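You operate a simulated robot arm through the tools that you are given. There is no shell and no other tool.

The job below is to be done with a simulated robot arm. You get a single attempt, and the scene is never put back.

## Task
Put things in order on the island bench. At the end: the yellow mini cheese from the island bench stands where the filter with the green cap stood; the mini cheese marked vine stands where the grey folded cloth stood; the filter with the green cap stands where the mini cheese marked vine stood; the grey folded cloth is on the short board; whatever was shut is shut again. Leave all else as you found it, and nothing knocked over.

The check looks at the end state, three seconds after you hand in, the way a careful person would. Anything else that was tipped, shoved, dropped, spilled or broken makes it a failure. A push-on lid holds only when it is set on centred and level and pressed home; a screw cap is set on level and turned clockwise until tight. Flat cloth is picked up by pressing the open fingertips on it (5 to 10 N) and closing them slowly along it; thin cloth reads only 2 to 8 mm in the jaws.

## Robot
A 6-joint arm with a two-finger parallel gripper, fixed in place. Base frame: the origin is at the foot of the arm, x ahead of it, y to its left, z up; the work surface is at about z = 0. Units: mm, rad, N and s.
With the tool pointing down near the work surface it reaches from about 120 to 500 mm from the base axis. Its first joint turns from -1.257 to 1.257 rad. Payload 0.65 kg.
Tool frame: the origin (TCP) lies between the finger pads and is the grasp point; the fingertips stand 25 mm ahead of it; z points along the fingers, y is the line along which they close. Largest opening 76 mm; finger width 18, thickness 10; the body of the gripper, 36 by 78 mm, starts 45 mm behind the TCP.
Orientation is that of the tool frame in the base frame, as a unit quaternion [w, x, y, z]. With the fingers straight down and closing along the base's y, the tool's x points along the base's -x, its y along +y and its z along -z.

## Interface
- The arm moves only by the tool arm_command. Its argument "steps" is a list of rows, each a list of 7 numbers: the shift along the base's x, y, z in units of 40 mm (1.0 is 40 mm), then the turn, a rotation vector about the base's x, y, z in units of 6 degrees (1.0 is 6 degrees), then the closure, from 0 (fully open) to 1 (shut). In form: [[x, y, z, rx, ry, rz, jaw], ...]. A call has 1 to 20 rows; each row shifts and turns the commanded pose from where the row before left it. A call with a number of a shift or a turn outside -1 to 1 is refused whole. Rows are played at 5 a second. More than 50 mm and 0.15 rad between two rows, or a gripper value outside its range, and nothing of the call is played. Where a pose cannot be reached the arm comes as near as it can. A force on the tool above 40 N (or 10 N above the force at the start of the call, whichever is more), or a blocked arm, ends the call early, and 0.2 s more pass. The fingers move at their own pace (about 108 mm/s each) and stop on an object; they squeeze with about 33 N. The grip force told is the motor's: it shows also when the fingers shut on nothing. Time passes only in rows, and 0.2 s behind the last, so rows that do not move let the fingers close. The reply holds the time, the measured pose of the TCP, the force on the tool along the base axes, the opening and the grip force, in the units named above and with some noise, with the torque about the TCP (base axes, N m) and any sound that the robot's microphone picked up, and new pictures: "pictures" is both (left out), scene, wrist or none.
- Cameras (640 x 400 px; columns grow to the right, rows downward): "scene" is fixed at [65.2, 280.1, 401.2]; the picture's right is [-0.68, -0.73, 0.00], its down [-0.42, 0.39, -0.82] and it looks along [0.60, -0.56, -0.58] (base axes); focal length 214 px, centre (320, 200). "wrist" rides on the gripper at [58, 11, -81] in the tool frame; the picture's right is [-0.18, 0.98, 0.00], its down [-0.75, -0.14, -0.64] and it looks along [-0.63, -0.12, 0.77] (tool axes); focal length 243 px, centre (320, 200).
- locate(camera, pixels): there is no depth. For up to 12 entries [column, row, z] of the newest picture of that camera ("zoom" is the newest enlarged one), the place [x, y] in the base frame at which the ray of that pixel passes the height z, good to about 2 mm. No time passes.
- zoom(camera, box): a new picture of the part [left, top, right, bottom] of that camera's present view, enlarged. No time passes.
- finish_job(): hands the job in; it is judged then, once.

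Open the gripper and draw the arm clear of the work before you hand the job in, unless the task says otherwise.

The tools are called after "Emit:" by a JSON object that holds its "op" and its "data". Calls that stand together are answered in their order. arm_command: Moves the arm, as the interface text tells. Its arguments: {"type":"object","properties":{"steps":{"type":"array"},"pictures":{"type":"string","enum":["both","scene","wrist","none"]}},"required":["steps"]} The other tools are called the same way: locate (camera, pixels) gives the place at which the rays of pixels pass given heights; zoom (camera, box) takes an enlarged picture of a part of a camera's view; finish_job () hands the job in.

At the start:

```text
time: 0.0
ee_pos: [326.2, -8.5, 331.1]
tool_rot: [0.0, 0.0, 1.0, 0.0]
wrist_force: [-0.2, -0.9, 0.6]
moment: [0.02, -0.01, 0.03]
opening: 76.0
grasp_force: 0.0
```

scene: 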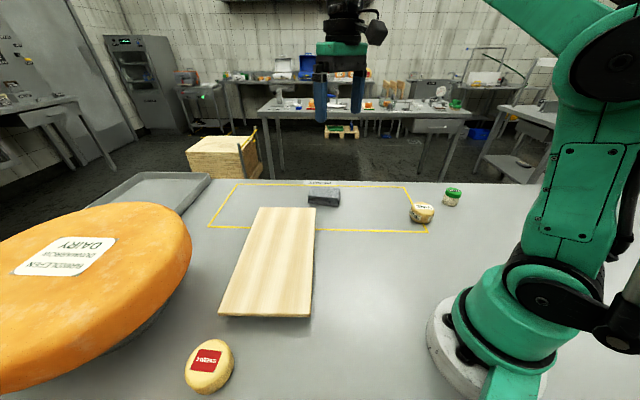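
wrist: 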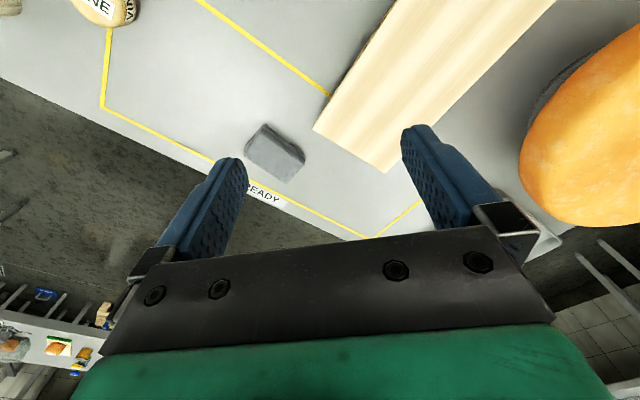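

The scene picture shows the yellow mini cheese at about (209,366), the vine cheese at (422,213), the green-capped filter at (453,197), the grey cloth at (324,197) and the board at (270,260). I enlarge these parts to see them in detail.

Emit:
{"op": "zoom", "data": {"camera": "scene", "box": [290, 165, 480, 245]}}

Emit:
{"op": "zoom", "data": {"camera": "scene", "box": [150, 300, 330, 400]}}

Emit:
{"op": "zoom", "data": {"camera": "wrist", "box": [60, 0, 460, 240]}}

Emit:
{"op": "locate", "data": {"camera": "scene", "pixels": [[209, 394, 0], [209, 366, 20], [422, 222, 0], [422, 213, 20], [453, 205, 0], [453, 190, 30], [324, 205, 0], [218, 314, 10], [309, 316, 10], [315, 209, 10], [259, 208, 10]]}}

```text
3.37 times, centred on (385, 205) of scene
```

zoom: 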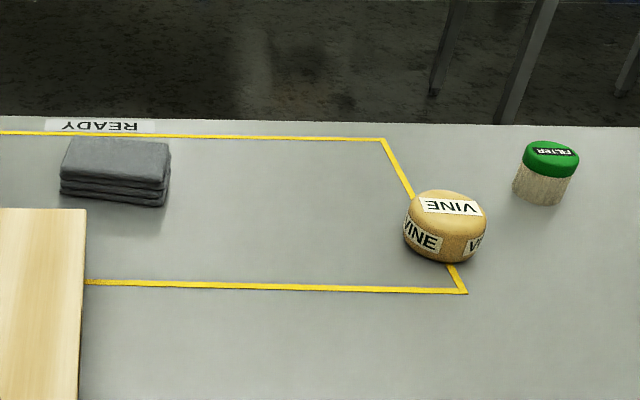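

```text
3.56 times, centred on (240, 350) of scene
```

zoom: 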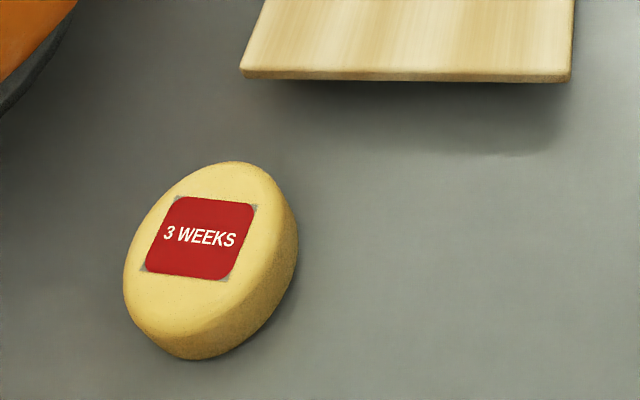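

```text
1.60 times, centred on (260, 120) of wrist
```

zoom: 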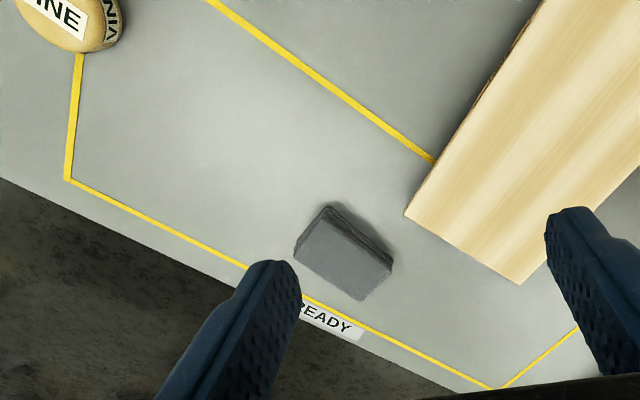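

```text
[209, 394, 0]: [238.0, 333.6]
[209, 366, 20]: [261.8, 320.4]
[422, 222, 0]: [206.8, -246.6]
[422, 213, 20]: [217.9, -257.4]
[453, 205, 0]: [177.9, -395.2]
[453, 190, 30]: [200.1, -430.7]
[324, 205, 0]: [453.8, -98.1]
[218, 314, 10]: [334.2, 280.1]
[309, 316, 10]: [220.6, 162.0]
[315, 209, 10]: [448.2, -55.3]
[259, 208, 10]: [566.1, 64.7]
```

The zooms show cloth (folded, several layers), vine cheese, filter with green cap and the 3 WEEKS cheese all standing free. I lower the arm in free air to look at the cloth with the wrist camera from nearer.

Emit:
{"op": "arm_command", "data": {"steps": [[0, -0.4, -0.9, 0, 0, 0, 0], [0, -0.4, -0.9, 0, 0, 0, 0], [0, -0.4, -0.9, 0, 0, 0, 0], [0, -0.4, -0.9, 0, 0, 0, 0], [0, 0, 0, 0, 0, 0, 0]]}}

```text
time: 1.2
ee_pos: [325.9, -71.4, 186.0]
tool_rot: [0.0, 0.0, 1.0, 0.0]
wrist_force: [-0.1, 0.6, 0.2]
moment: [-0.01, 0.0, -0.02]
opening: 75.9
grasp_force: 0.0
```

scene: 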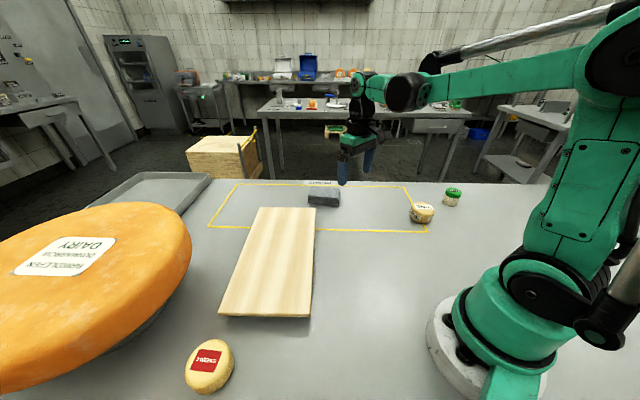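
wrist: 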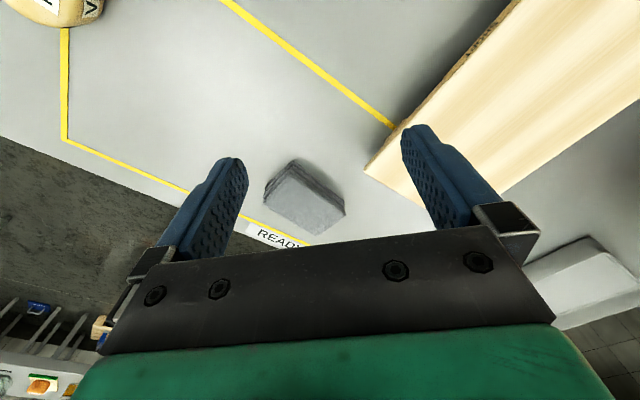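

The cloth lies between the fingers at (305,193) in the wrist view; I enlarge it to measure its corners and the board edge.

Emit:
{"op": "zoom", "data": {"camera": "wrist", "box": [230, 130, 430, 255]}}

```text
3.20 times, centred on (330, 192) of wrist
```

zoom: 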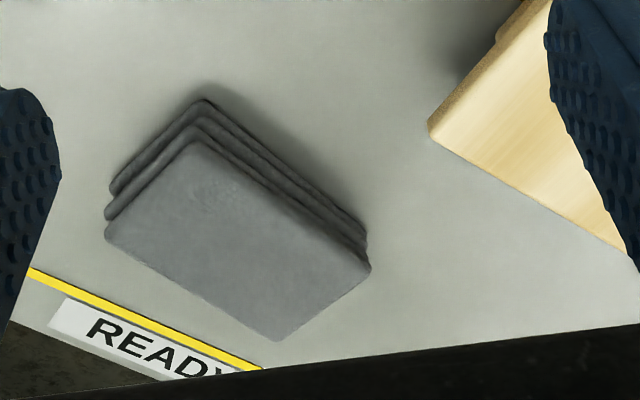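

The cloth shows three fold layers and the board seems raised above the bench. I triangulate the heights by locating the same corners at several z from both cameras.

Emit:
{"op": "locate", "data": {"camera": "zoom", "pixels": [[195, 140, 30], [105, 235, 30], [272, 341, 30], [370, 268, 30], [195, 140, 20], [105, 235, 20], [272, 341, 20], [370, 268, 20], [205, 100, 5], [430, 125, 10], [430, 125, 20], [430, 125, 30]]}}

Emit:
{"op": "zoom", "data": {"camera": "scene", "box": [290, 175, 370, 225]}}

```text
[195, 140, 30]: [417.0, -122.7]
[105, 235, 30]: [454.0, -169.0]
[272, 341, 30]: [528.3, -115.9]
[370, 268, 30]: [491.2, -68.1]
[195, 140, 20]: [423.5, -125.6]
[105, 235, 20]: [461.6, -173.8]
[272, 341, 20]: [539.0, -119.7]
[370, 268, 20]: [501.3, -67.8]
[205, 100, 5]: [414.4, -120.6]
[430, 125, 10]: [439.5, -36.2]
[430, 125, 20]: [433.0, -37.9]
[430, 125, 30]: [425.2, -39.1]
```

```text
8.00 times, centred on (330, 200) of scene
```

zoom: 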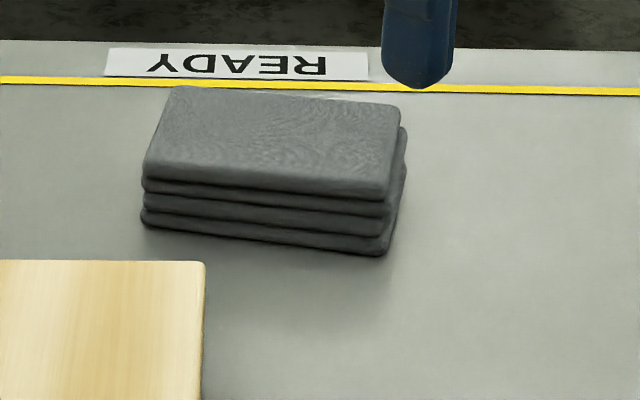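

In the scene zoom the cloth's front bottom edge runs from (143,222) to (383,255), its top face from (145,172)/(180,88) to (385,197)/(400,106). I locate these at candidate heights, and the board corner (205,262).

Emit:
{"op": "locate", "data": {"camera": "zoom", "pixels": [[143, 222, 0], [383, 255, 0], [145, 172, 25], [385, 197, 25], [400, 106, 25], [180, 88, 25], [145, 172, 35], [385, 197, 35], [205, 262, 10], [205, 262, 20], [205, 262, 30], [205, 262, 40]]}}

```text
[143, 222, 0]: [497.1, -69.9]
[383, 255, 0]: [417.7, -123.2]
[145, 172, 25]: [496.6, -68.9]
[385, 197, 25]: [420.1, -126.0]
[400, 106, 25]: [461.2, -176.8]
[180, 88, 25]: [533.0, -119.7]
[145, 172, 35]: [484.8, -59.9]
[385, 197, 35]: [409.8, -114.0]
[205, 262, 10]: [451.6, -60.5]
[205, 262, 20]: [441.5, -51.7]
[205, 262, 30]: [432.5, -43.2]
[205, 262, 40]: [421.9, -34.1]
```

Both cameras agree: the cloth's top is at z≈25, about 95×63 mm, centred near (477,-121) with its long side along about 36°. The board top seems to be at about z≈32, so next I turn and go look at the vine cheese and filter from above to record their places.

Emit:
{"op": "arm_command", "data": {"steps": [[-0.5, -0.25, 0, 0, 0, -0.9, 0], [-0.5, -0.25, 0, 0, 0, -0.9, 0], [-0.5, -0.25, 0, 0, 0, -0.9, 0], [-0.5, -0.25, 0, 0, 0, -0.9, 0], [-0.5, -0.25, 0, 0, 0, -0.9, 0], [-0.5, -0.25, 0, 0, 0, -0.9, 0], [-0.5, -0.25, 0, 0, 0, -0.9, 0], [-0.5, -0.25, 0, 0, 0, -0.9, 0], [-0.3, -0.35, 0, 0, 0, -0.9, 0], [0, 0, 0, 0, 0, 0, 0]]}}

```text
time: 3.4
ee_pos: [153.4, -164.8, 188.3]
tool_rot: [0.0, 0.412, 0.911, 0.0]
wrist_force: [0.4, -0.8, -0.5]
moment: [0.0, 0.0, -0.01]
opening: 75.9
grasp_force: 0.0
```

scene: 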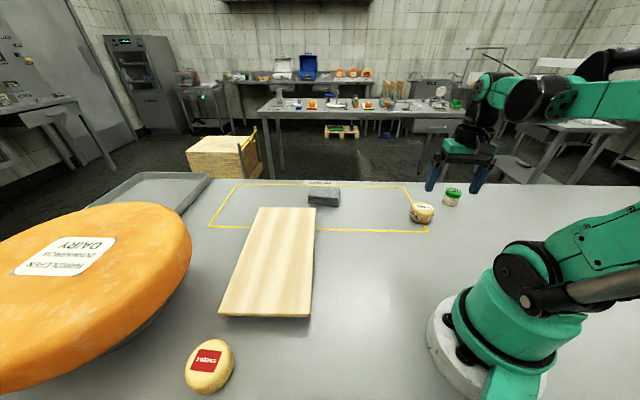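
wrist: 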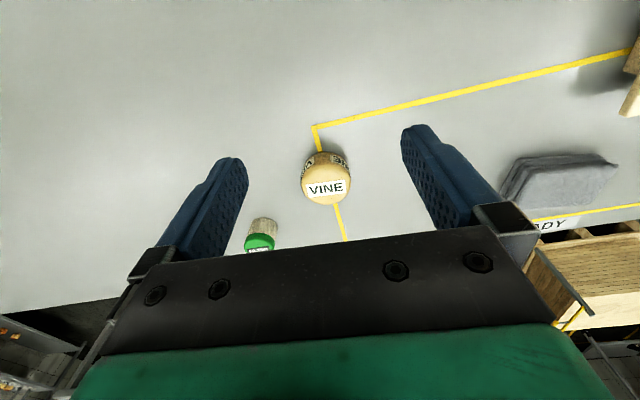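

The vine cheese is at (326,177) and the filter at (261,236) of the wrist view. I enlarge it to measure both.

Emit:
{"op": "zoom", "data": {"camera": "wrist", "box": [230, 130, 410, 260]}}

```text
3.08 times, centred on (320, 195) of wrist
```

zoom: 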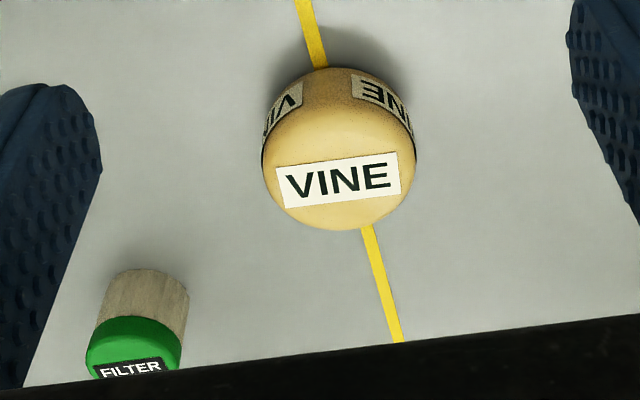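

I locate the cheese's silhouette edges (262,155), (416,150), near edge (342,68), and the filter's near bottom edge (150,268) with its sides (105,280) and (188,295).

Emit:
{"op": "locate", "data": {"camera": "zoom", "pixels": [[262, 150, 20], [416, 150, 20], [340, 68, 0], [340, 68, 10], [350, 230, 20], [350, 230, 30], [150, 268, 0], [105, 290, 5], [189, 295, 5], [85, 360, 35], [182, 350, 35], [320, 66, 0]]}}

Emit:
{"op": "zoom", "data": {"camera": "scene", "box": [400, 175, 480, 225]}}

```text
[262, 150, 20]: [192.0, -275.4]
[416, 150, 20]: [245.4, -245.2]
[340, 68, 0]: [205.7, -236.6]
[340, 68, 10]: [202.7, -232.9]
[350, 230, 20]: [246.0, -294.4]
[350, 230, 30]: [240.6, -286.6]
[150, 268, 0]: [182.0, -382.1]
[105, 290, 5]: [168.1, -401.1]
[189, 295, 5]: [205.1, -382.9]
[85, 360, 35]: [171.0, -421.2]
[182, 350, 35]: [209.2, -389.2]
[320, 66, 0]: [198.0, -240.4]
```

```text
8.00 times, centred on (440, 200) of scene
```

zoom: 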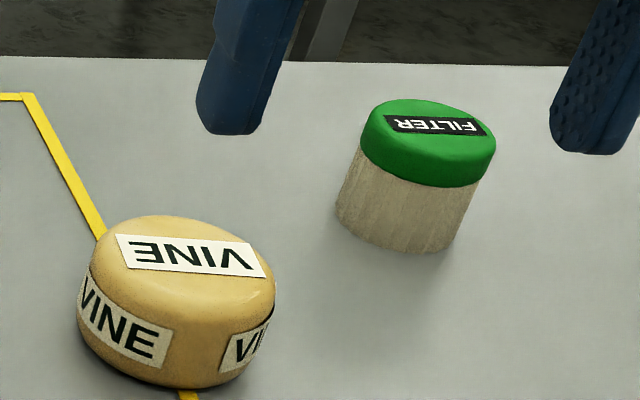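

From the scene zoom I cross-check: vine bottom edge (180,387), sides (78,320)/(274,300), top (180,215); filter bottom edge (385,250), sides (337,205)/(450,240), cap top back (420,98).

Emit:
{"op": "locate", "data": {"camera": "zoom", "pixels": [[180, 387, 0], [78, 320, 20], [274, 300, 20], [180, 216, 38], [150, 215, 30], [385, 250, 0], [337, 205, 3], [446, 242, 3], [420, 98, 45], [420, 98, 55], [363, 135, 45], [495, 150, 45]]}}

```text
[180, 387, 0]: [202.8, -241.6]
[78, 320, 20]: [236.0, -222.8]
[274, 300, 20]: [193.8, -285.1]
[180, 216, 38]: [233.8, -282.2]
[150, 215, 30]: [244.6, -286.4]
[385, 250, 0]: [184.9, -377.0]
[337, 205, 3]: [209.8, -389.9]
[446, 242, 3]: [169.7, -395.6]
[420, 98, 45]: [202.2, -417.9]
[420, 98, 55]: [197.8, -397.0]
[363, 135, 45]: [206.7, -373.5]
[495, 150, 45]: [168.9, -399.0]
```

Triangulating gives vine centre ≈(218,-260), Ø60, about 40 high; filter centre ≈(190,-399), Ø41, about 46 high with the cap perhaps slightly wider. I move closer to the filter, staying high above the cheese, to see how the cap sits.

Emit:
{"op": "arm_command", "data": {"steps": [[0, -0.8, -0.2, 0, 0, -0.6, 0], [0, -0.8, -0.2, 0, 0, -0.6, 0], [0, -0.8, -0.4, 0, 0, -0.6, 0], [0, -0.8, -0.5, 0, 0, -0.5, 0], [0, -0.6, -0.5, 0, 0, -0.4, 0], [0, 0, 0, 0, 0, 0, 0]]}}

```text
time: 4.8
ee_pos: [152.2, -318.5, 118.5]
tool_rot: [0.0, 0.535, 0.845, 0.0]
wrist_force: [0.5, -0.3, -0.3]
moment: [0.0, 0.0, -0.02]
opening: 76.0
grasp_force: 0.1
```

scene: 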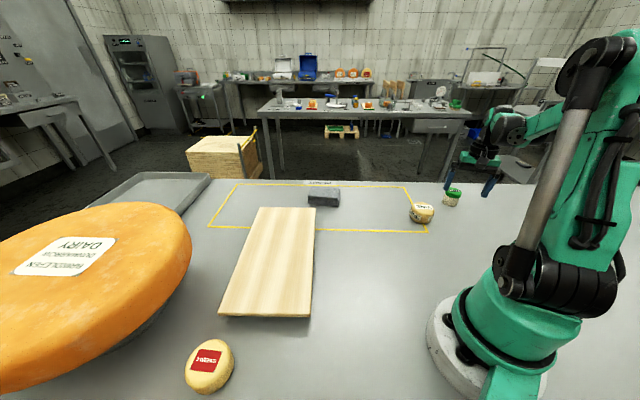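
wrist: 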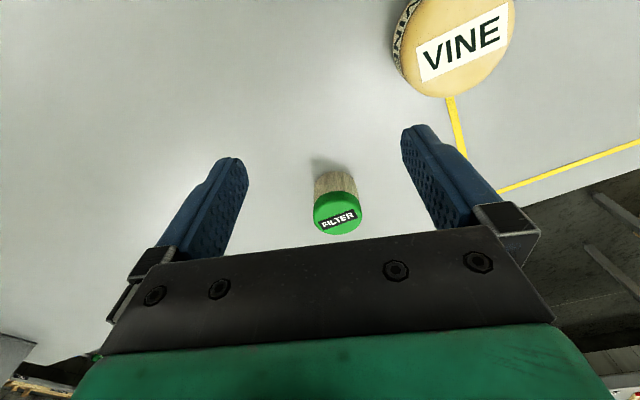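

Emit:
{"op": "zoom", "data": {"camera": "wrist", "box": [285, 145, 395, 245]}}

```text
4.00 times, centred on (340, 195) of wrist
```

zoom: 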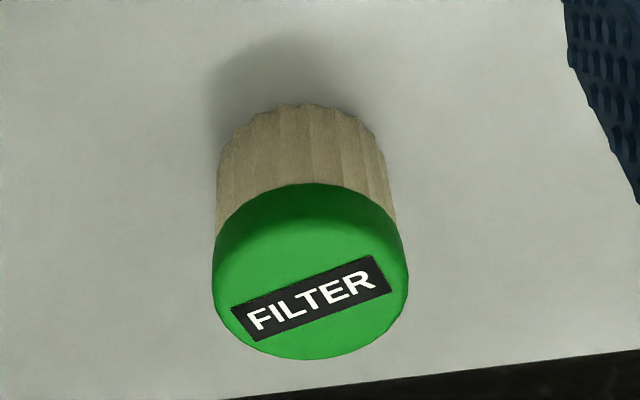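

This is a pleated cartridge with a green end cap, seemingly one piece, base edge at (300,103) and cap edges (212,270)–(408,270) in the zoom. I locate these points for its centre.

Emit:
{"op": "locate", "data": {"camera": "zoom", "pixels": [[300, 104, 0], [218, 165, 10], [385, 160, 10], [212, 270, 42], [408, 270, 42], [305, 359, 45], [305, 359, 40], [300, 184, 33], [300, 184, 30]]}}

```text
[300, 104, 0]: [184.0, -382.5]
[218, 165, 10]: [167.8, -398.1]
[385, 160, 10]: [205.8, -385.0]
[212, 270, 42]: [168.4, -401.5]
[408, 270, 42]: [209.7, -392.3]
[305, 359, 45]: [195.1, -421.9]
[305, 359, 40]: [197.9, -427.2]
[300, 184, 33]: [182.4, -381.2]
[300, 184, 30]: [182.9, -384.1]
```

The filter's centre comes out at about (191,-401.5), Ø43, height ≈45. Now I enlarge the board in the scene view to measure its corners and height.

Emit:
{"op": "zoom", "data": {"camera": "scene", "box": [200, 195, 330, 325]}}

Emit:
{"op": "zoom", "data": {"camera": "scene", "box": [170, 325, 260, 400]}}

```text
3.08 times, centred on (265, 260) of scene
```

zoom: 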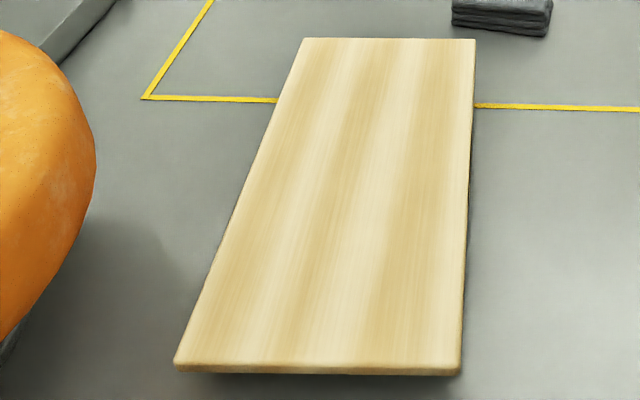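

```text
5.33 times, centred on (215, 362) of scene
```

zoom: 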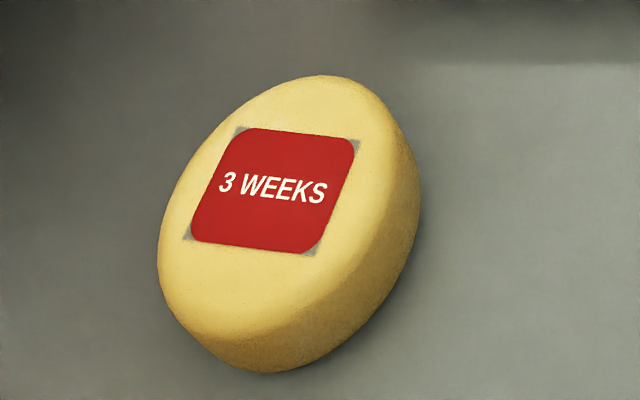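

I locate the board's top corners (259.5,207.3), (315.4,207.7), (218.5,312.6), (310.8,314.6) at z 30–35 and the yellow cheese's outline in the newest zoom.

Emit:
{"op": "locate", "data": {"camera": "scene", "pixels": [[259.5, 207.3, 32], [315.4, 207.7, 32], [310.8, 314.6, 32], [218.5, 312.6, 32], [259.5, 207.3, 20], [315.4, 207.7, 20], [310.8, 314.6, 20], [218.5, 312.6, 20]]}}

Emit:
{"op": "locate", "data": {"camera": "zoom", "pixels": [[160, 250, 15], [420, 190, 10], [420, 190, 0], [275, 372, 0], [275, 372, 10], [320, 76, 25], [320, 76, 20], [240, 340, 20], [275, 187, 25]]}}

```text
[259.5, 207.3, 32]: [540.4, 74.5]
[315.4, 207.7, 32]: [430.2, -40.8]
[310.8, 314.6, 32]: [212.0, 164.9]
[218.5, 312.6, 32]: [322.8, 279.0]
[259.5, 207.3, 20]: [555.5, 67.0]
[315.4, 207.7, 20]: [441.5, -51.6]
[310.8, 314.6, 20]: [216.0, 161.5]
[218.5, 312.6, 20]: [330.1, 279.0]
```

```text
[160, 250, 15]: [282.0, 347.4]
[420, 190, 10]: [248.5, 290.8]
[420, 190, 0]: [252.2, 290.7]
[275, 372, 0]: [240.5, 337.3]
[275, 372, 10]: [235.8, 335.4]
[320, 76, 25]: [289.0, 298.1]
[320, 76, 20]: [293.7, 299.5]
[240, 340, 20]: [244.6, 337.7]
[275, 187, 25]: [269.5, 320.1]
```

The board top is about 300×160 at z≈32, centred near (376,119) with its long side along -43°. I swing to a spot just short of the cloth with the jaws' closing line turned along the cloth's short side, to check it before grasping.

Emit:
{"op": "arm_command", "data": {"steps": [[0.362, 0.234, 0.1, 0, 0, 0.991, 0], [0.362, 0.234, 0.1, 0, 0, 0.991, 0], [0.362, 0.234, 0.1, 0, 0, 0.991, 0], [0.362, 0.234, 0, 0, 0, 0.991, 0], [0.362, 0.234, 0, 0, 0, 0.991, 0], [0.362, 0.234, 0, 0, 0, 0.991, 0], [0.362, 0.234, 0, 0, 0, 0.991, 0], [0.362, 0.234, 0, 0, 0, 0.991, 0], [0.362, 0.234, 0, 0, 0, 0.991, 0], [0.362, 0.234, 0, 0, 0, 0.991, 0], [0.362, 0.234, 0, 0, 0, 0.991, 0], [0.362, 0.234, 0, 0, 0, 0.991, 0], [0.362, 0.234, 0, 0, 0, 0.991, 0], [0.362, 0.234, 0, 0, 0, 0.991, 0], [0.362, 0.234, -0.1, 0, 0, 0.991, 0], [0.362, 0.234, -0.1, 0, 0, 0.991, 0], [0.362, 0.234, -0.1, 0, 0, 0.991, 0], [0, 0, 0, 0, 0, 0, 0]]}}

```text
time: 8.6
ee_pos: [399.5, -157.2, 116.1]
tool_rot: [-0.001, -0.312, 0.95, 0.0]
wrist_force: [0.1, 0.1, 0.4]
moment: [-0.01, 0.02, -0.02]
opening: 76.0
grasp_force: 0.1
```

scene: 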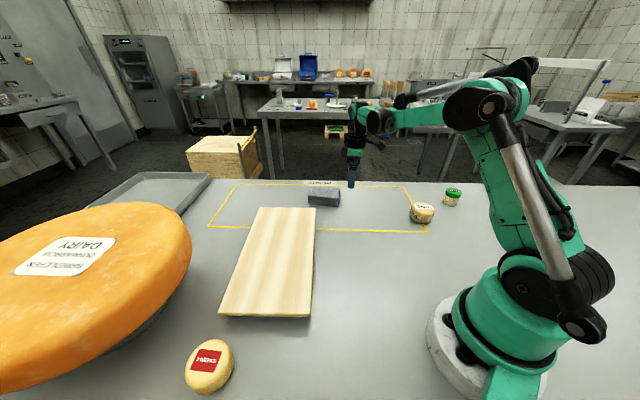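
wrist: 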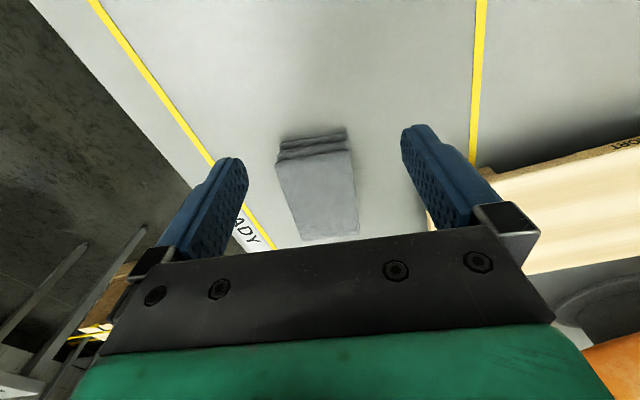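

The cloth now lies squarely between the fingers at (318,185), and the board's edge carries a "SHORT" label at (625,145). I enlarge to measure the cloth again and to confirm the board label.

Emit:
{"op": "zoom", "data": {"camera": "wrist", "box": [520, 110, 640, 185]}}

Emit:
{"op": "zoom", "data": {"camera": "wrist", "box": [240, 110, 400, 250]}}

```text
5.33 times, centred on (580, 148) of wrist
```

zoom: 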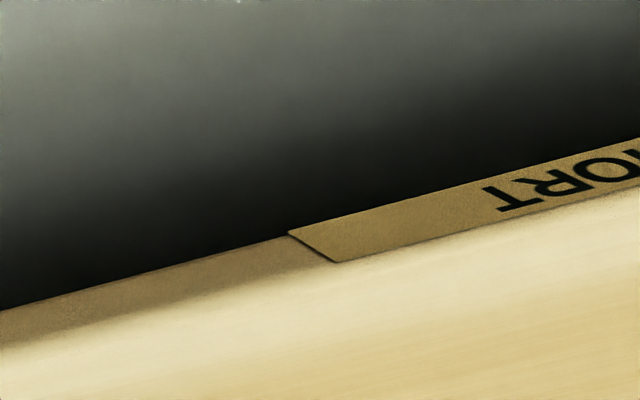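

```text
2.86 times, centred on (320, 180) of wrist
```

zoom: 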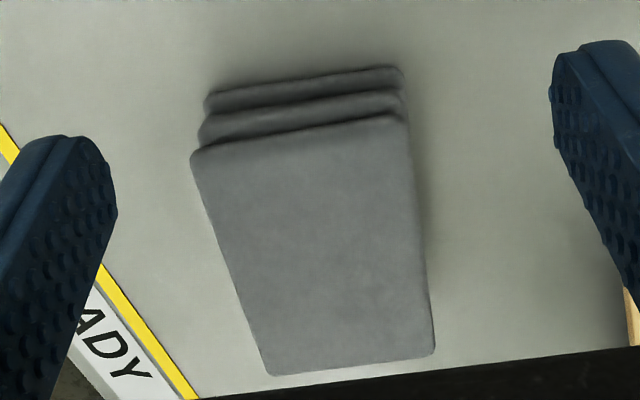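

The label reads "SHORT". I locate the cloth's top corners (193,152), (406,117), (434,350), (272,375) at z≈25 and its bottom near edge.

Emit:
{"op": "locate", "data": {"camera": "zoom", "pixels": [[193, 152, 25], [406, 117, 25], [434, 350, 25], [272, 375, 25], [208, 92, 3], [400, 68, 3], [193, 152, 22], [406, 117, 22], [434, 350, 22], [272, 375, 22]]}}

```text
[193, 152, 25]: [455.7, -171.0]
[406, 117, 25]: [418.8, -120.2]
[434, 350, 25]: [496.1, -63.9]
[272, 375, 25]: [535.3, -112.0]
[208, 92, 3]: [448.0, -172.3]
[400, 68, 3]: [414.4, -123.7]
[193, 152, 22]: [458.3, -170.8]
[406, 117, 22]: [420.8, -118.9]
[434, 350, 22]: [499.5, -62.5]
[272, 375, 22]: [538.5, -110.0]
```

Cloth centre ≈(477,-119), closing line already matches its short side. I move over it at z≈80 and look again before going down.

Emit:
{"op": "arm_command", "data": {"steps": [[0.64, 0.333, -0.3, 0, 0, 0, 0], [0.64, 0.333, -0.3, 0, 0, 0, 0], [0.635, 0.333, -0.3, 0, 0, 0, 0], [0, 0, 0, 0, 0, 0, 0], [0, 0, 0, 0, 0, 0, 0]]}}

```text
time: 9.8
ee_pos: [479.0, -119.6, 78.1]
tool_rot: [0.0, -0.312, 0.95, 0.0]
wrist_force: [-0.6, 0.5, 0.4]
moment: [0.0, 0.01, 0.0]
opening: 76.0
grasp_force: 0.1
```

scene: 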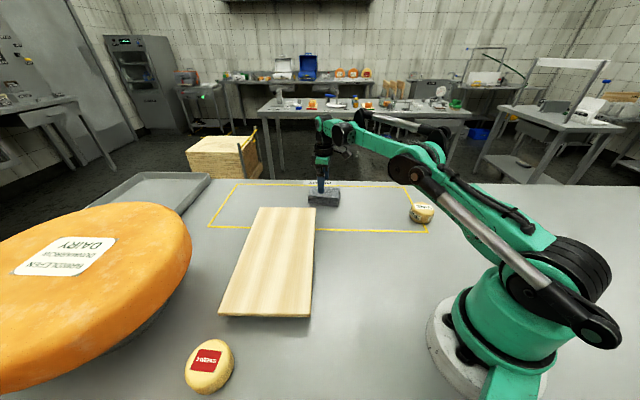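
wrist: 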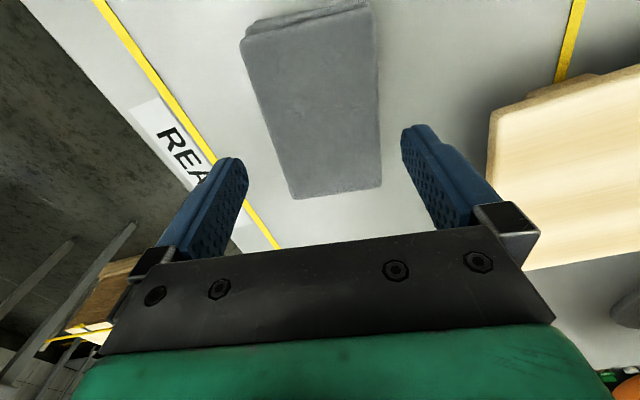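

The cloth's far edge is at (293,197)–(380,183), near edge (243,40)–(370,5). I locate these at z=25 to check the centring.

Emit:
{"op": "locate", "data": {"camera": "wrist", "pixels": [[241, 42, 25], [369, 8, 25], [381, 184, 25], [294, 198, 25], [490, 150, 32], [490, 150, 30]]}}

Emit:
{"op": "zoom", "data": {"camera": "wrist", "box": [220, 0, 420, 210]}}

```text
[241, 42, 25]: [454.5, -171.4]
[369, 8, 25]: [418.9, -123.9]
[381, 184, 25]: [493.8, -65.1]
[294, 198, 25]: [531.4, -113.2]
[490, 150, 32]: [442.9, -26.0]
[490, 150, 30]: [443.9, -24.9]
```

```text
1.90 times, centred on (320, 105) of wrist
```

zoom: 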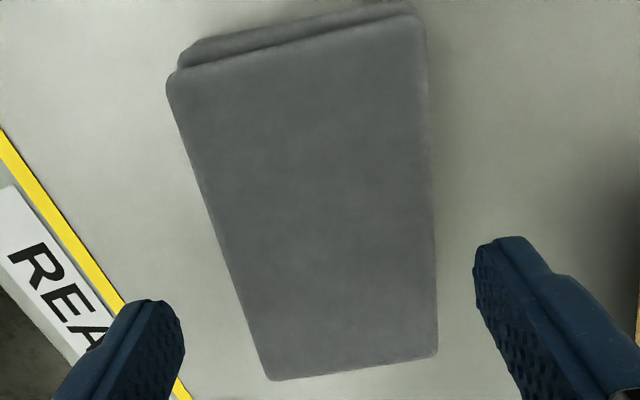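

The cloth centre sits about 1–3 mm from my line, at roughly (475,-118). I correct that and go down around it in gentle rows, jaws open.

Emit:
{"op": "arm_command", "data": {"steps": [[-0.05, 0.03, -0.2, 0, 0, 0, 0], [0, 0, -0.3, 0, 0, 0, 0], [0, 0, -0.3, 0, 0, 0, 0], [0, 0, -0.3, 0, 0, 0, 0], [0, 0, -0.15, 0, 0, 0, 0], [0, 0, 0, 0, 0, 0, 0], [0, 0, 0, 0, 0, 0, 0]]}}

```text
time: 11.4
ee_pos: [475.3, -116.3, 29.7]
tool_rot: [0.0, -0.313, 0.95, -0.001]
wrist_force: [0.5, -0.5, -0.7]
moment: [0.0, 0.0, 0.03]
opening: 75.8
grasp_force: 0.1
```

scene: 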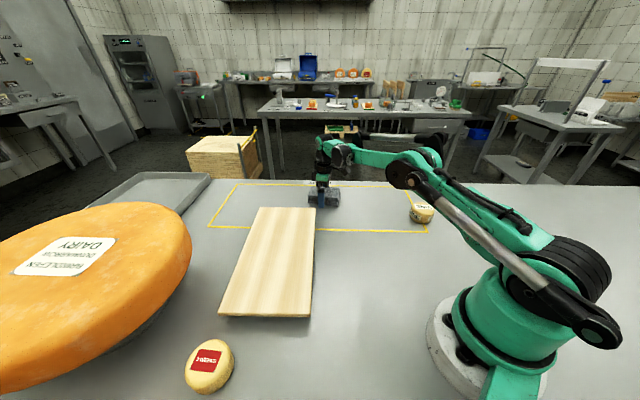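
wrist: 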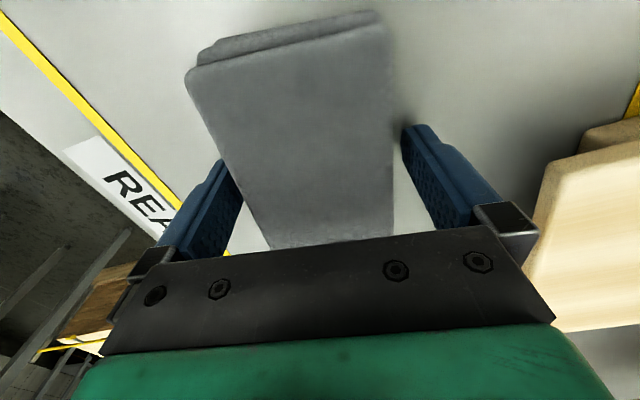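

The fingers stand on both sides of the cloth with no contact force. I close slowly in small steps.

Emit:
{"op": "arm_command", "data": {"steps": [[0, 0, 0, 0, 0, 0, 0.06], [0, 0, 0, 0, 0, 0, 0.1], [0, 0, 0, 0, 0, 0, 0.14], [0, 0, 0, 0, 0, 0, 0.18], [0, 0, 0, 0, 0, 0, 0.22], [0, 0, 0, 0, 0, 0, 0.26], [0, 0, 0, 0, 0, 0, 0.3], [0, 0, 0, 0, 0, 0, 0.3]]}}

```text
time: 13.2
ee_pos: [474.3, -117.3, 27.7]
tool_rot: [0.0, -0.312, 0.95, 0.0]
wrist_force: [0.0, 0.4, 1.0]
moment: [0.02, 0.05, -0.02]
opening: 61.2
grasp_force: 33.2
```

scene: 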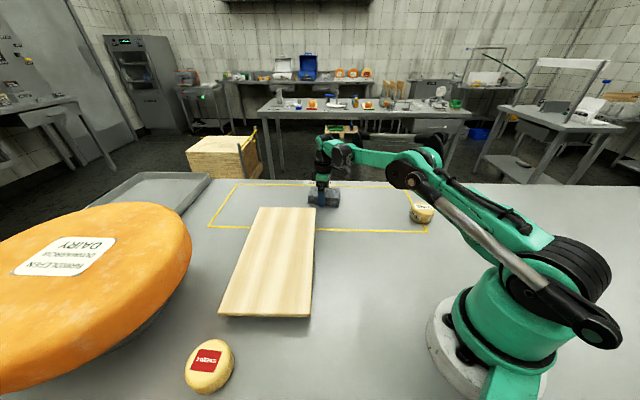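
wrist: 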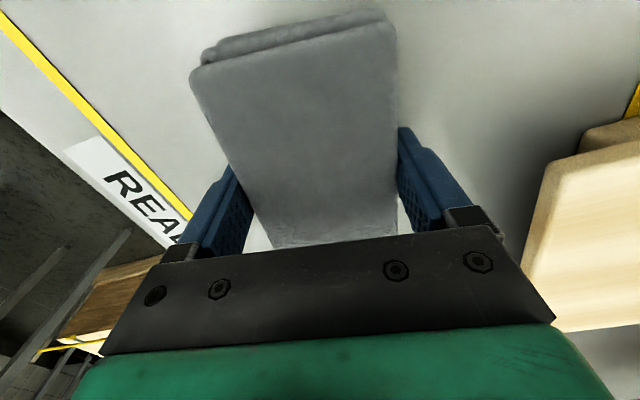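

The jaws hold the cloth at 61 mm with 33 N. I lift it straight up and check that the whole stack comes along.

Emit:
{"op": "arm_command", "data": {"steps": [[0, 0, 0.25, 0, 0, 0, 0.4], [0, 0, 0.5, 0, 0, 0, 0.4], [0, 0, 0.75, 0, 0, 0, 0.4], [0, 0, 0.75, 0, 0, 0, 0.4], [0, 0, 0, 0, 0, 0, 0.4]]}}

```text
time: 14.4
ee_pos: [475.6, -117.3, 118.2]
tool_rot: [0.001, -0.312, 0.95, 0.0]
wrist_force: [0.4, 0.0, -0.3]
moment: [0.01, -0.02, 0.02]
opening: 61.0
grasp_force: 32.9
```

scene: 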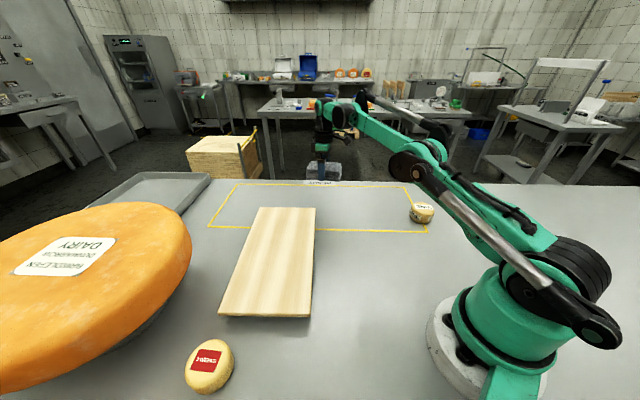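
wrist: 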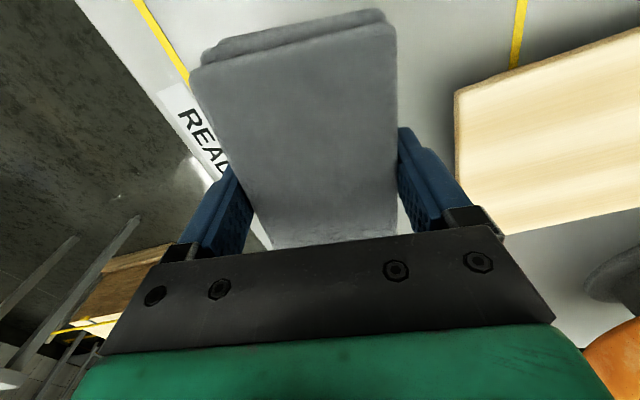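

The whole stack hangs level in the jaws at z≈118. I check where the big orange wheel's edge (192,262) lies before carrying the cloth over the board's middle.

Emit:
{"op": "locate", "data": {"camera": "scene", "pixels": [[192, 255, 50], [192, 255, 80], [190, 240, 80], [165, 300, 20], [185, 225, 90]]}}

Emit:
{"op": "arm_command", "data": {"steps": [[-0.3, 0.7, 0.1, 0, 0, 0.2, 0.4], [-0.36, 0.84, 0.1, 0, 0, 0.25, 0.4], [-0.36, 0.84, 0, 0, 0, 0.25, 0.4], [-0.36, 0.84, 0, 0, 0, 0.25, 0.4], [-0.36, 0.84, 0, 0, 0, 0.25, 0.4], [-0.36, 0.84, 0, 0, 0, 0.25, 0.4], [-0.36, 0.84, 0, 0, 0, 0.22, 0.4], [-0.05, 0.15, 0, 0, 0, 0, 0.4], [0, 0, 0, 0, 0, 0, 0.4]]}}

```text
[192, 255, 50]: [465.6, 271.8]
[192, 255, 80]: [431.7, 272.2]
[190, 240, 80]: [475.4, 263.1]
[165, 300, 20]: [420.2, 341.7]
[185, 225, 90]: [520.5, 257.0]
```

```text
time: 16.4
ee_pos: [376.4, 117.3, 126.1]
tool_rot: [0.0, -0.394, 0.919, 0.0]
wrist_force: [0.8, -1.0, -1.0]
moment: [0.0, 0.02, 0.03]
opening: 61.0
grasp_force: 33.5
```

scene: 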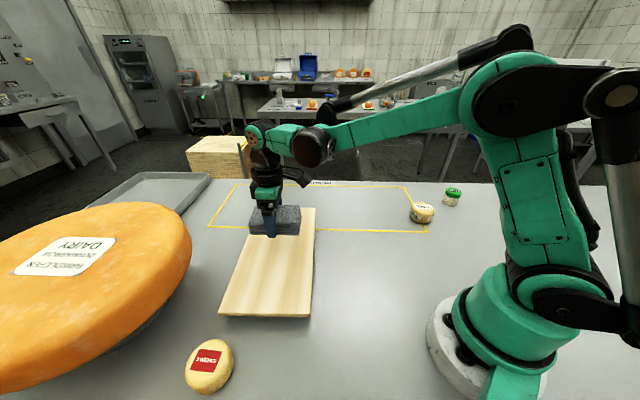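
wrist: 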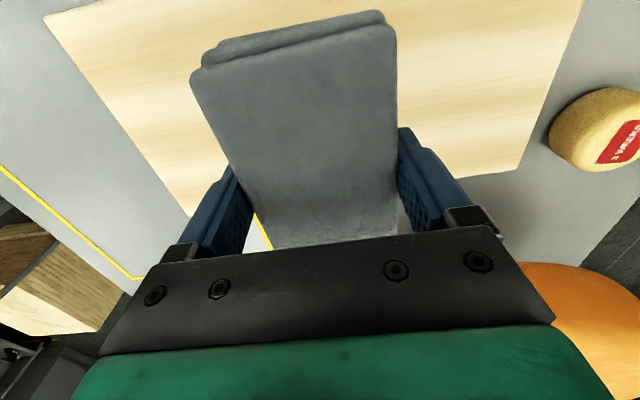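

The cloth hangs over the board; the board's corners show at (43,17) and (517,174) in the wrist view, so I check the board's height and position again with those.

Emit:
{"op": "locate", "data": {"camera": "wrist", "pixels": [[43, 17, 32], [43, 17, 25], [43, 17, 40], [517, 174, 32], [517, 174, 25], [517, 174, 40]]}}

```text
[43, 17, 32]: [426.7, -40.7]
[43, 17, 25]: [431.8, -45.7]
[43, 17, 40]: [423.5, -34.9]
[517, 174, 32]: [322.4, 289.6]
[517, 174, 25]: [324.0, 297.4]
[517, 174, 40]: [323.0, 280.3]
```

Both views agree on a board top between 32 and 40 mm. I lower to z≈67 in steps, then creep down feeling for contact.

Emit:
{"op": "arm_command", "data": {"steps": [[0, 0, -0.35, 0, 0, 0, 0.4], [0, 0, -0.35, 0, 0, 0, 0.4], [0, 0, -0.3, 0, 0, 0, 0.4], [0, 0, -0.2, 0, 0, 0, 0.4], [0, 0, -0.1, 0, 0, 0, 0.4], [0, 0, -0.1, 0, 0, 0, 0.4], [0, 0, 0, 0, 0, 0, 0.4]]}}

```text
time: 18.0
ee_pos: [374.5, 119.7, 70.3]
tool_rot: [0.0, -0.394, 0.919, 0.0]
wrist_force: [-0.2, -0.2, -0.9]
moment: [0.01, 0.01, 0.0]
opening: 61.2
grasp_force: 32.7
```

scene: 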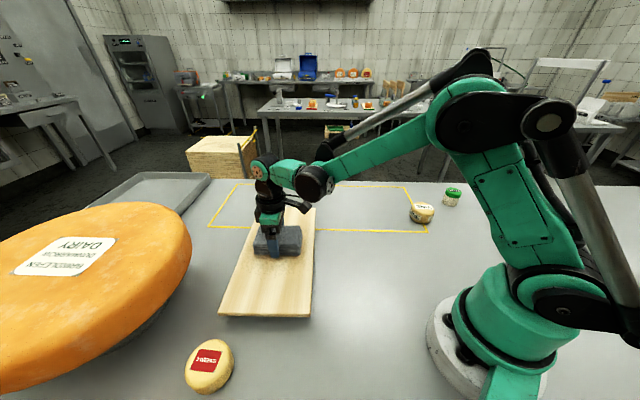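
wrist: 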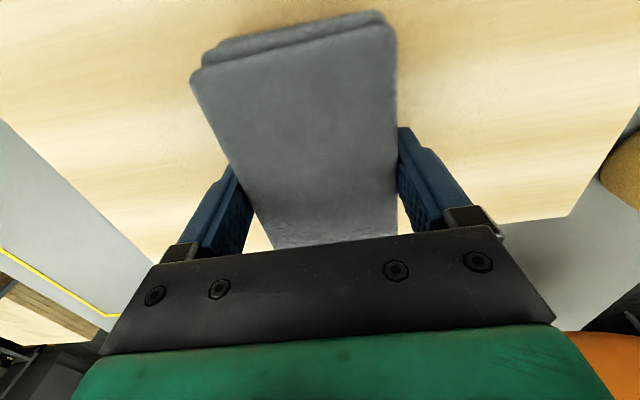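

No contact yet at z≈70. I creep down by 2 mm rows and watch the force.

Emit:
{"op": "arm_command", "data": {"steps": [[0, 0, -0.05, 0, 0, 0, 0.4], [0, 0, -0.05, 0, 0, 0, 0.4], [0, 0, 0, 0, 0, 0, 0.4]], "pictures": "none"}}

Emit:
{"op": "zoom", "data": {"camera": "scene", "box": [230, 200, 330, 270]}}

```text
time: 18.8
ee_pos: [374.8, 117.6, 63.8]
tool_rot: [0.0, -0.394, 0.919, 0.0]
wrist_force: [-0.5, 1.1, -0.1]
moment: [0.0, -0.01, -0.02]
opening: 61.1
grasp_force: 32.9
```

```text
5.71 times, centred on (280, 235) of scene
```

zoom: 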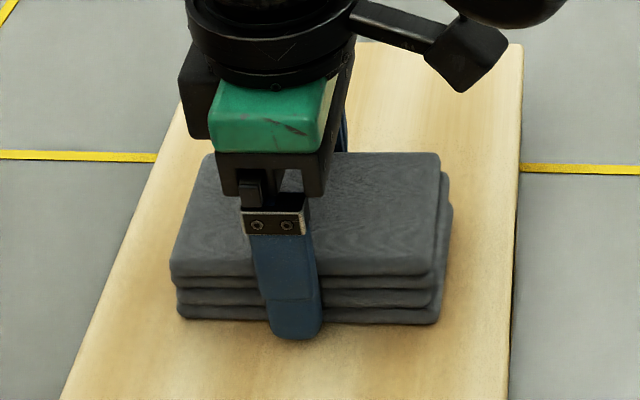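

The cloth's lower edge is only a few millimetres above the board. I continue in 1.5 mm rows.

Emit:
{"op": "arm_command", "data": {"steps": [[0, 0, -0.04, 0, 0, 0, 0.4], [0, 0, -0.04, 0, 0, 0, 0.4], [0, 0, 0, 0, 0, 0, 0.4]], "pictures": "none"}}

```text
time: 19.3
ee_pos: [375.7, 117.9, 64.3]
tool_rot: [0.0, -0.393, 0.919, 0.0]
wrist_force: [-0.2, 0.4, 17.9]
moment: [0.14, -0.05, 0.03]
opening: 60.5
grasp_force: 32.8
stopped in row 2: the force on the tool passed its limit at 48 N (the readings are from after the stop); the commanded pose is now the measured one
```

Contact with the board: 18 N upward remains at z≈64. I ease up about 1 mm to relieve it, then open the jaws slowly.

Emit:
{"op": "arm_command", "data": {"steps": [[0, 0, 0.02, 0, 0, 0, 0.4], [0, 0, 0, 0, 0, 0, 0.4]], "pictures": "none"}}

```text
time: 19.9
ee_pos: [375.1, 117.3, 66.0]
tool_rot: [-0.001, -0.393, 0.92, 0.001]
wrist_force: [0.5, 0.1, -0.7]
moment: [0.01, 0.01, 0.01]
opening: 61.1
grasp_force: 32.7
```

The force is gone, so the cloth is at or barely above the board. I lower half a millimetre and read the force.

Emit:
{"op": "arm_command", "data": {"steps": [[0, 0, -0.015, 0, 0, 0, 0.4], [0, 0, 0, 0, 0, 0, 0.4]], "pictures": "none"}}

```text
time: 20.5
ee_pos: [375.0, 116.7, 65.9]
tool_rot: [0.0, -0.393, 0.919, 0.0]
wrist_force: [1.6, 1.2, 3.6]
moment: [0.07, -0.06, 0.02]
opening: 61.2
grasp_force: 33.2
```

Light contact of about 3–4 N, so the cloth rests on the board. I open the jaws.

Emit:
{"op": "arm_command", "data": {"steps": [[0, 0, 0, 0, 0, 0, 0.17], [0, 0, 0, 0, 0, 0, 0.12], [0, 0, 0, 0, 0, 0, 0.06], [0, 0, 0, 0, 0, 0, 0], [0, 0, 0, 0, 0, 0, 0]]}}

```text
time: 21.7
ee_pos: [374.4, 117.4, 65.0]
tool_rot: [-0.001, -0.394, 0.919, -0.001]
wrist_force: [-0.2, -0.4, 0.1]
moment: [0.0, -0.03, 0.0]
opening: 75.9
grasp_force: 0.1
```

scene: 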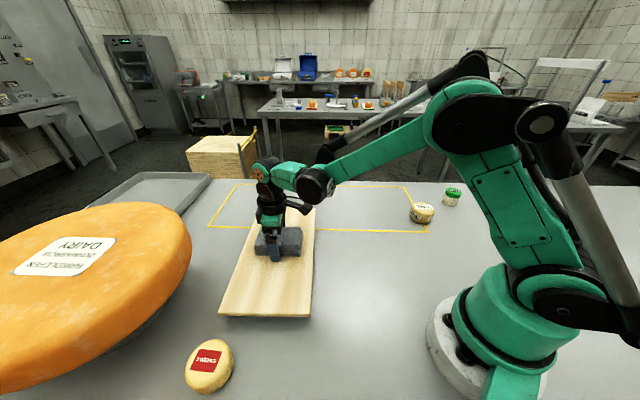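
wrist: 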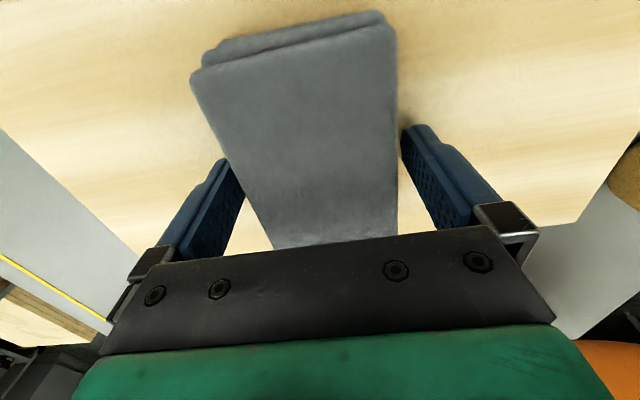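

The cloth lies on the board and the jaws are free at 76 mm. I rise straight up and swing to a viewing spot short of the vine cheese.

Emit:
{"op": "arm_command", "data": {"steps": [[0, 0, 0.5, 0, 0, 0, 0], [0, 0, 0.9, 0, 0, 0, 0], [0, 0, 0.6, 0, 0, 0, 0], [-0.308, -0.476, 0, 0, 0, -1, 0], [-0.308, -0.476, 0, 0, 0, -1, 0], [-0.308, -0.476, 0, 0, 0, -1, 0], [-0.308, -0.476, 0, 0, 0, -1, 0], [-0.308, -0.476, 0, 0, 0, -1, 0], [-0.308, -0.476, 0, 0, 0, -1, 0], [-0.308, -0.476, 0, 0, 0, -1, 0], [-0.308, -0.476, 0, 0, 0, -1, 0], [-0.308, -0.476, 0, 0, 0, -1, 0], [-0.308, -0.476, 0, 0, 0, -1, 0], [-0.308, -0.476, 0, 0, 0, -1, 0], [-0.308, -0.476, -0.1, 0, 0, -1, 0], [-0.308, -0.476, -0.2, 0, 0, -1, 0], [-0.308, -0.476, -0.2, 0, 0, -1, 0], [-0.308, -0.476, -0.2, 0, 0, -1, 0], [-0.308, -0.476, -0.2, 0, 0, -1, 0], [0, 0, 0, 0, 0, 0, 0]]}}

```text
time: 25.9
ee_pos: [176.5, -187.8, 109.9]
tool_rot: [-0.001, 0.421, 0.907, 0.001]
wrist_force: [0.2, -0.1, 0.9]
moment: [0.01, 0.0, 0.01]
opening: 75.8
grasp_force: 0.2
```

scene: 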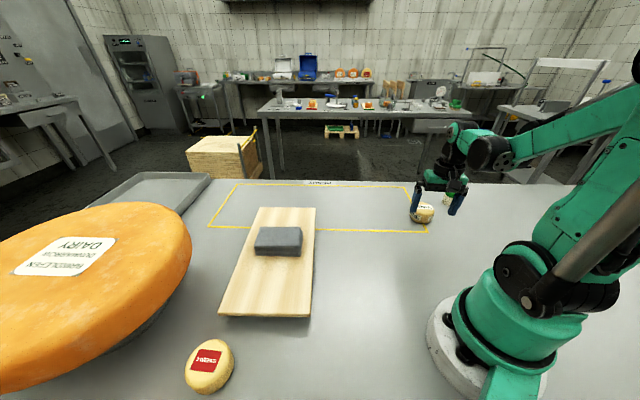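
wrist: 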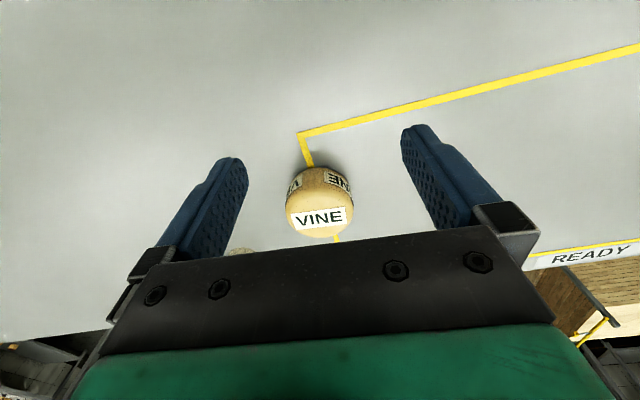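

The cloth rests neatly in the middle of the board, and the vine cheese stands at (318,203) of the wrist view. I enlarge it to measure its centre precisely.

Emit:
{"op": "zoom", "data": {"camera": "wrist", "box": [260, 140, 380, 250]}}

```text
3.64 times, centred on (320, 195) of wrist
```

zoom: 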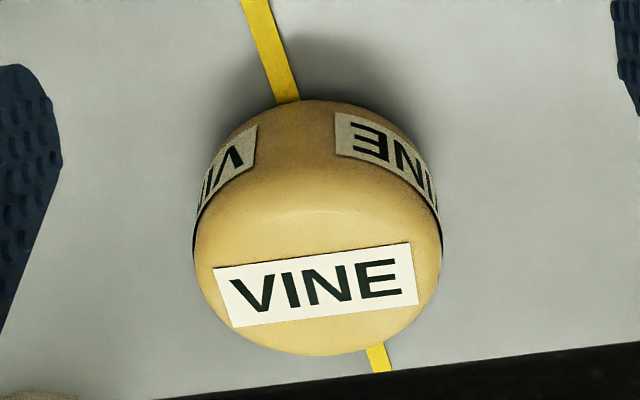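

I locate the outline: left (194,235), right (442,235), near (320,100), far (318,355).

Emit:
{"op": "locate", "data": {"camera": "zoom", "pixels": [[194, 235, 22], [442, 235, 22], [320, 100, 0], [320, 100, 8], [318, 355, 38], [318, 355, 33], [194, 235, 15], [442, 235, 15]]}}

```text
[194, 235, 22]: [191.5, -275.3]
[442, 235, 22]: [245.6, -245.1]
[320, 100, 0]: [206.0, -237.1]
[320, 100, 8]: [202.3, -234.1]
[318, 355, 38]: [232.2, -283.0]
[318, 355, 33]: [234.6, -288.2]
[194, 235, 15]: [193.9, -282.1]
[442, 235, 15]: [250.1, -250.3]
```

The vine cheese's centre works out at (218.5,-260.5), Ø≈60. I move above it at the same height and look again.

Emit:
{"op": "arm_command", "data": {"steps": [[0.525, -0.909, 0, 0, 0, 0, 0], [0.525, -0.909, 0, 0, 0, 0, 0], [0, 0, -0.5, 0, 0, 0, 0], [0, 0, 0, 0, 0, 0, 0], [0, 0, 0, 0, 0, 0, 0]]}}

```text
time: 27.1
ee_pos: [216.5, -261.9, 87.5]
tool_rot: [0.0, 0.419, 0.908, 0.001]
wrist_force: [0.2, -0.2, 0.1]
moment: [0.01, 0.0, -0.04]
opening: 75.7
grasp_force: 0.1
```

scene: 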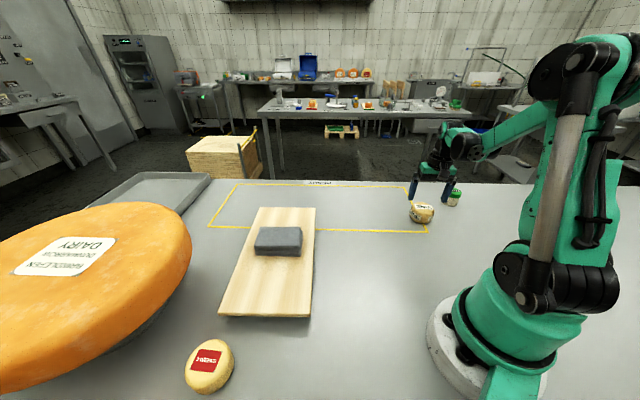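
wrist: 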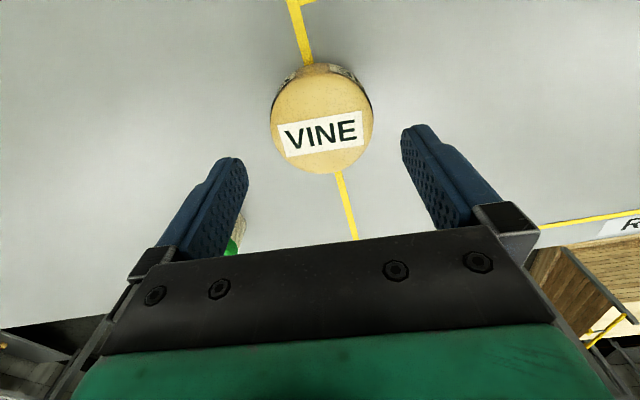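

I check the centring with the cheese's outline in this view: left (270,118), right (373,112).

Emit:
{"op": "locate", "data": {"camera": "wrist", "pixels": [[270, 118, 25], [373, 112, 25], [335, 174, 38], [320, 63, 5], [322, 118, 38]]}}

```text
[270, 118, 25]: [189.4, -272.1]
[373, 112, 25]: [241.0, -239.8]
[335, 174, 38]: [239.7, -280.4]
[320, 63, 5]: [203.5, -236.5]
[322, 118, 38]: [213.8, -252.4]
```

The cheese is within 2 mm of the jaw centre. I make a 1 mm correction and lower around it to z≈28.

Emit:
{"op": "arm_command", "data": {"steps": [[0.03, -0.01, -0.4, 0, 0, 0, 0], [0, 0, -0.4, 0, 0, 0, 0], [0, 0, -0.35, 0, 0, 0, 0], [0, 0, -0.25, 0, 0, 0, 0], [0, 0, -0.12, 0, 0, 0, 0], [0, 0, 0, 0, 0, 0, 0], [0, 0, 0, 0, 0, 0, 0]]}}

```text
time: 28.7
ee_pos: [220.7, -259.5, 29.1]
tool_rot: [-0.002, 0.419, 0.908, 0.001]
wrist_force: [-0.2, 1.1, -0.1]
moment: [0.02, 0.01, -0.03]
opening: 76.0
grasp_force: 0.1
```

scene: 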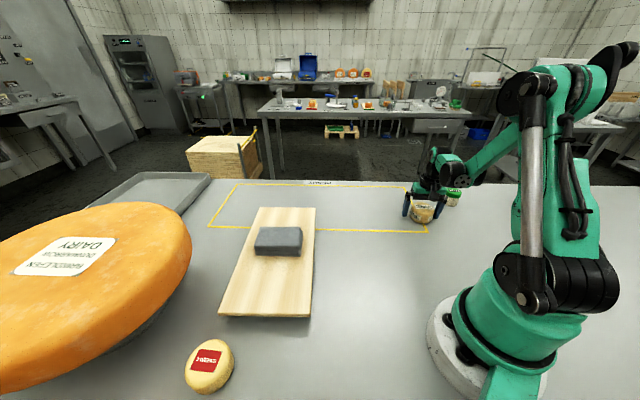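
wrist: 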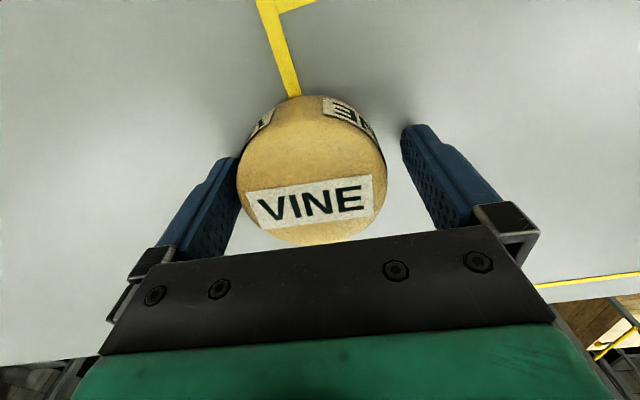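

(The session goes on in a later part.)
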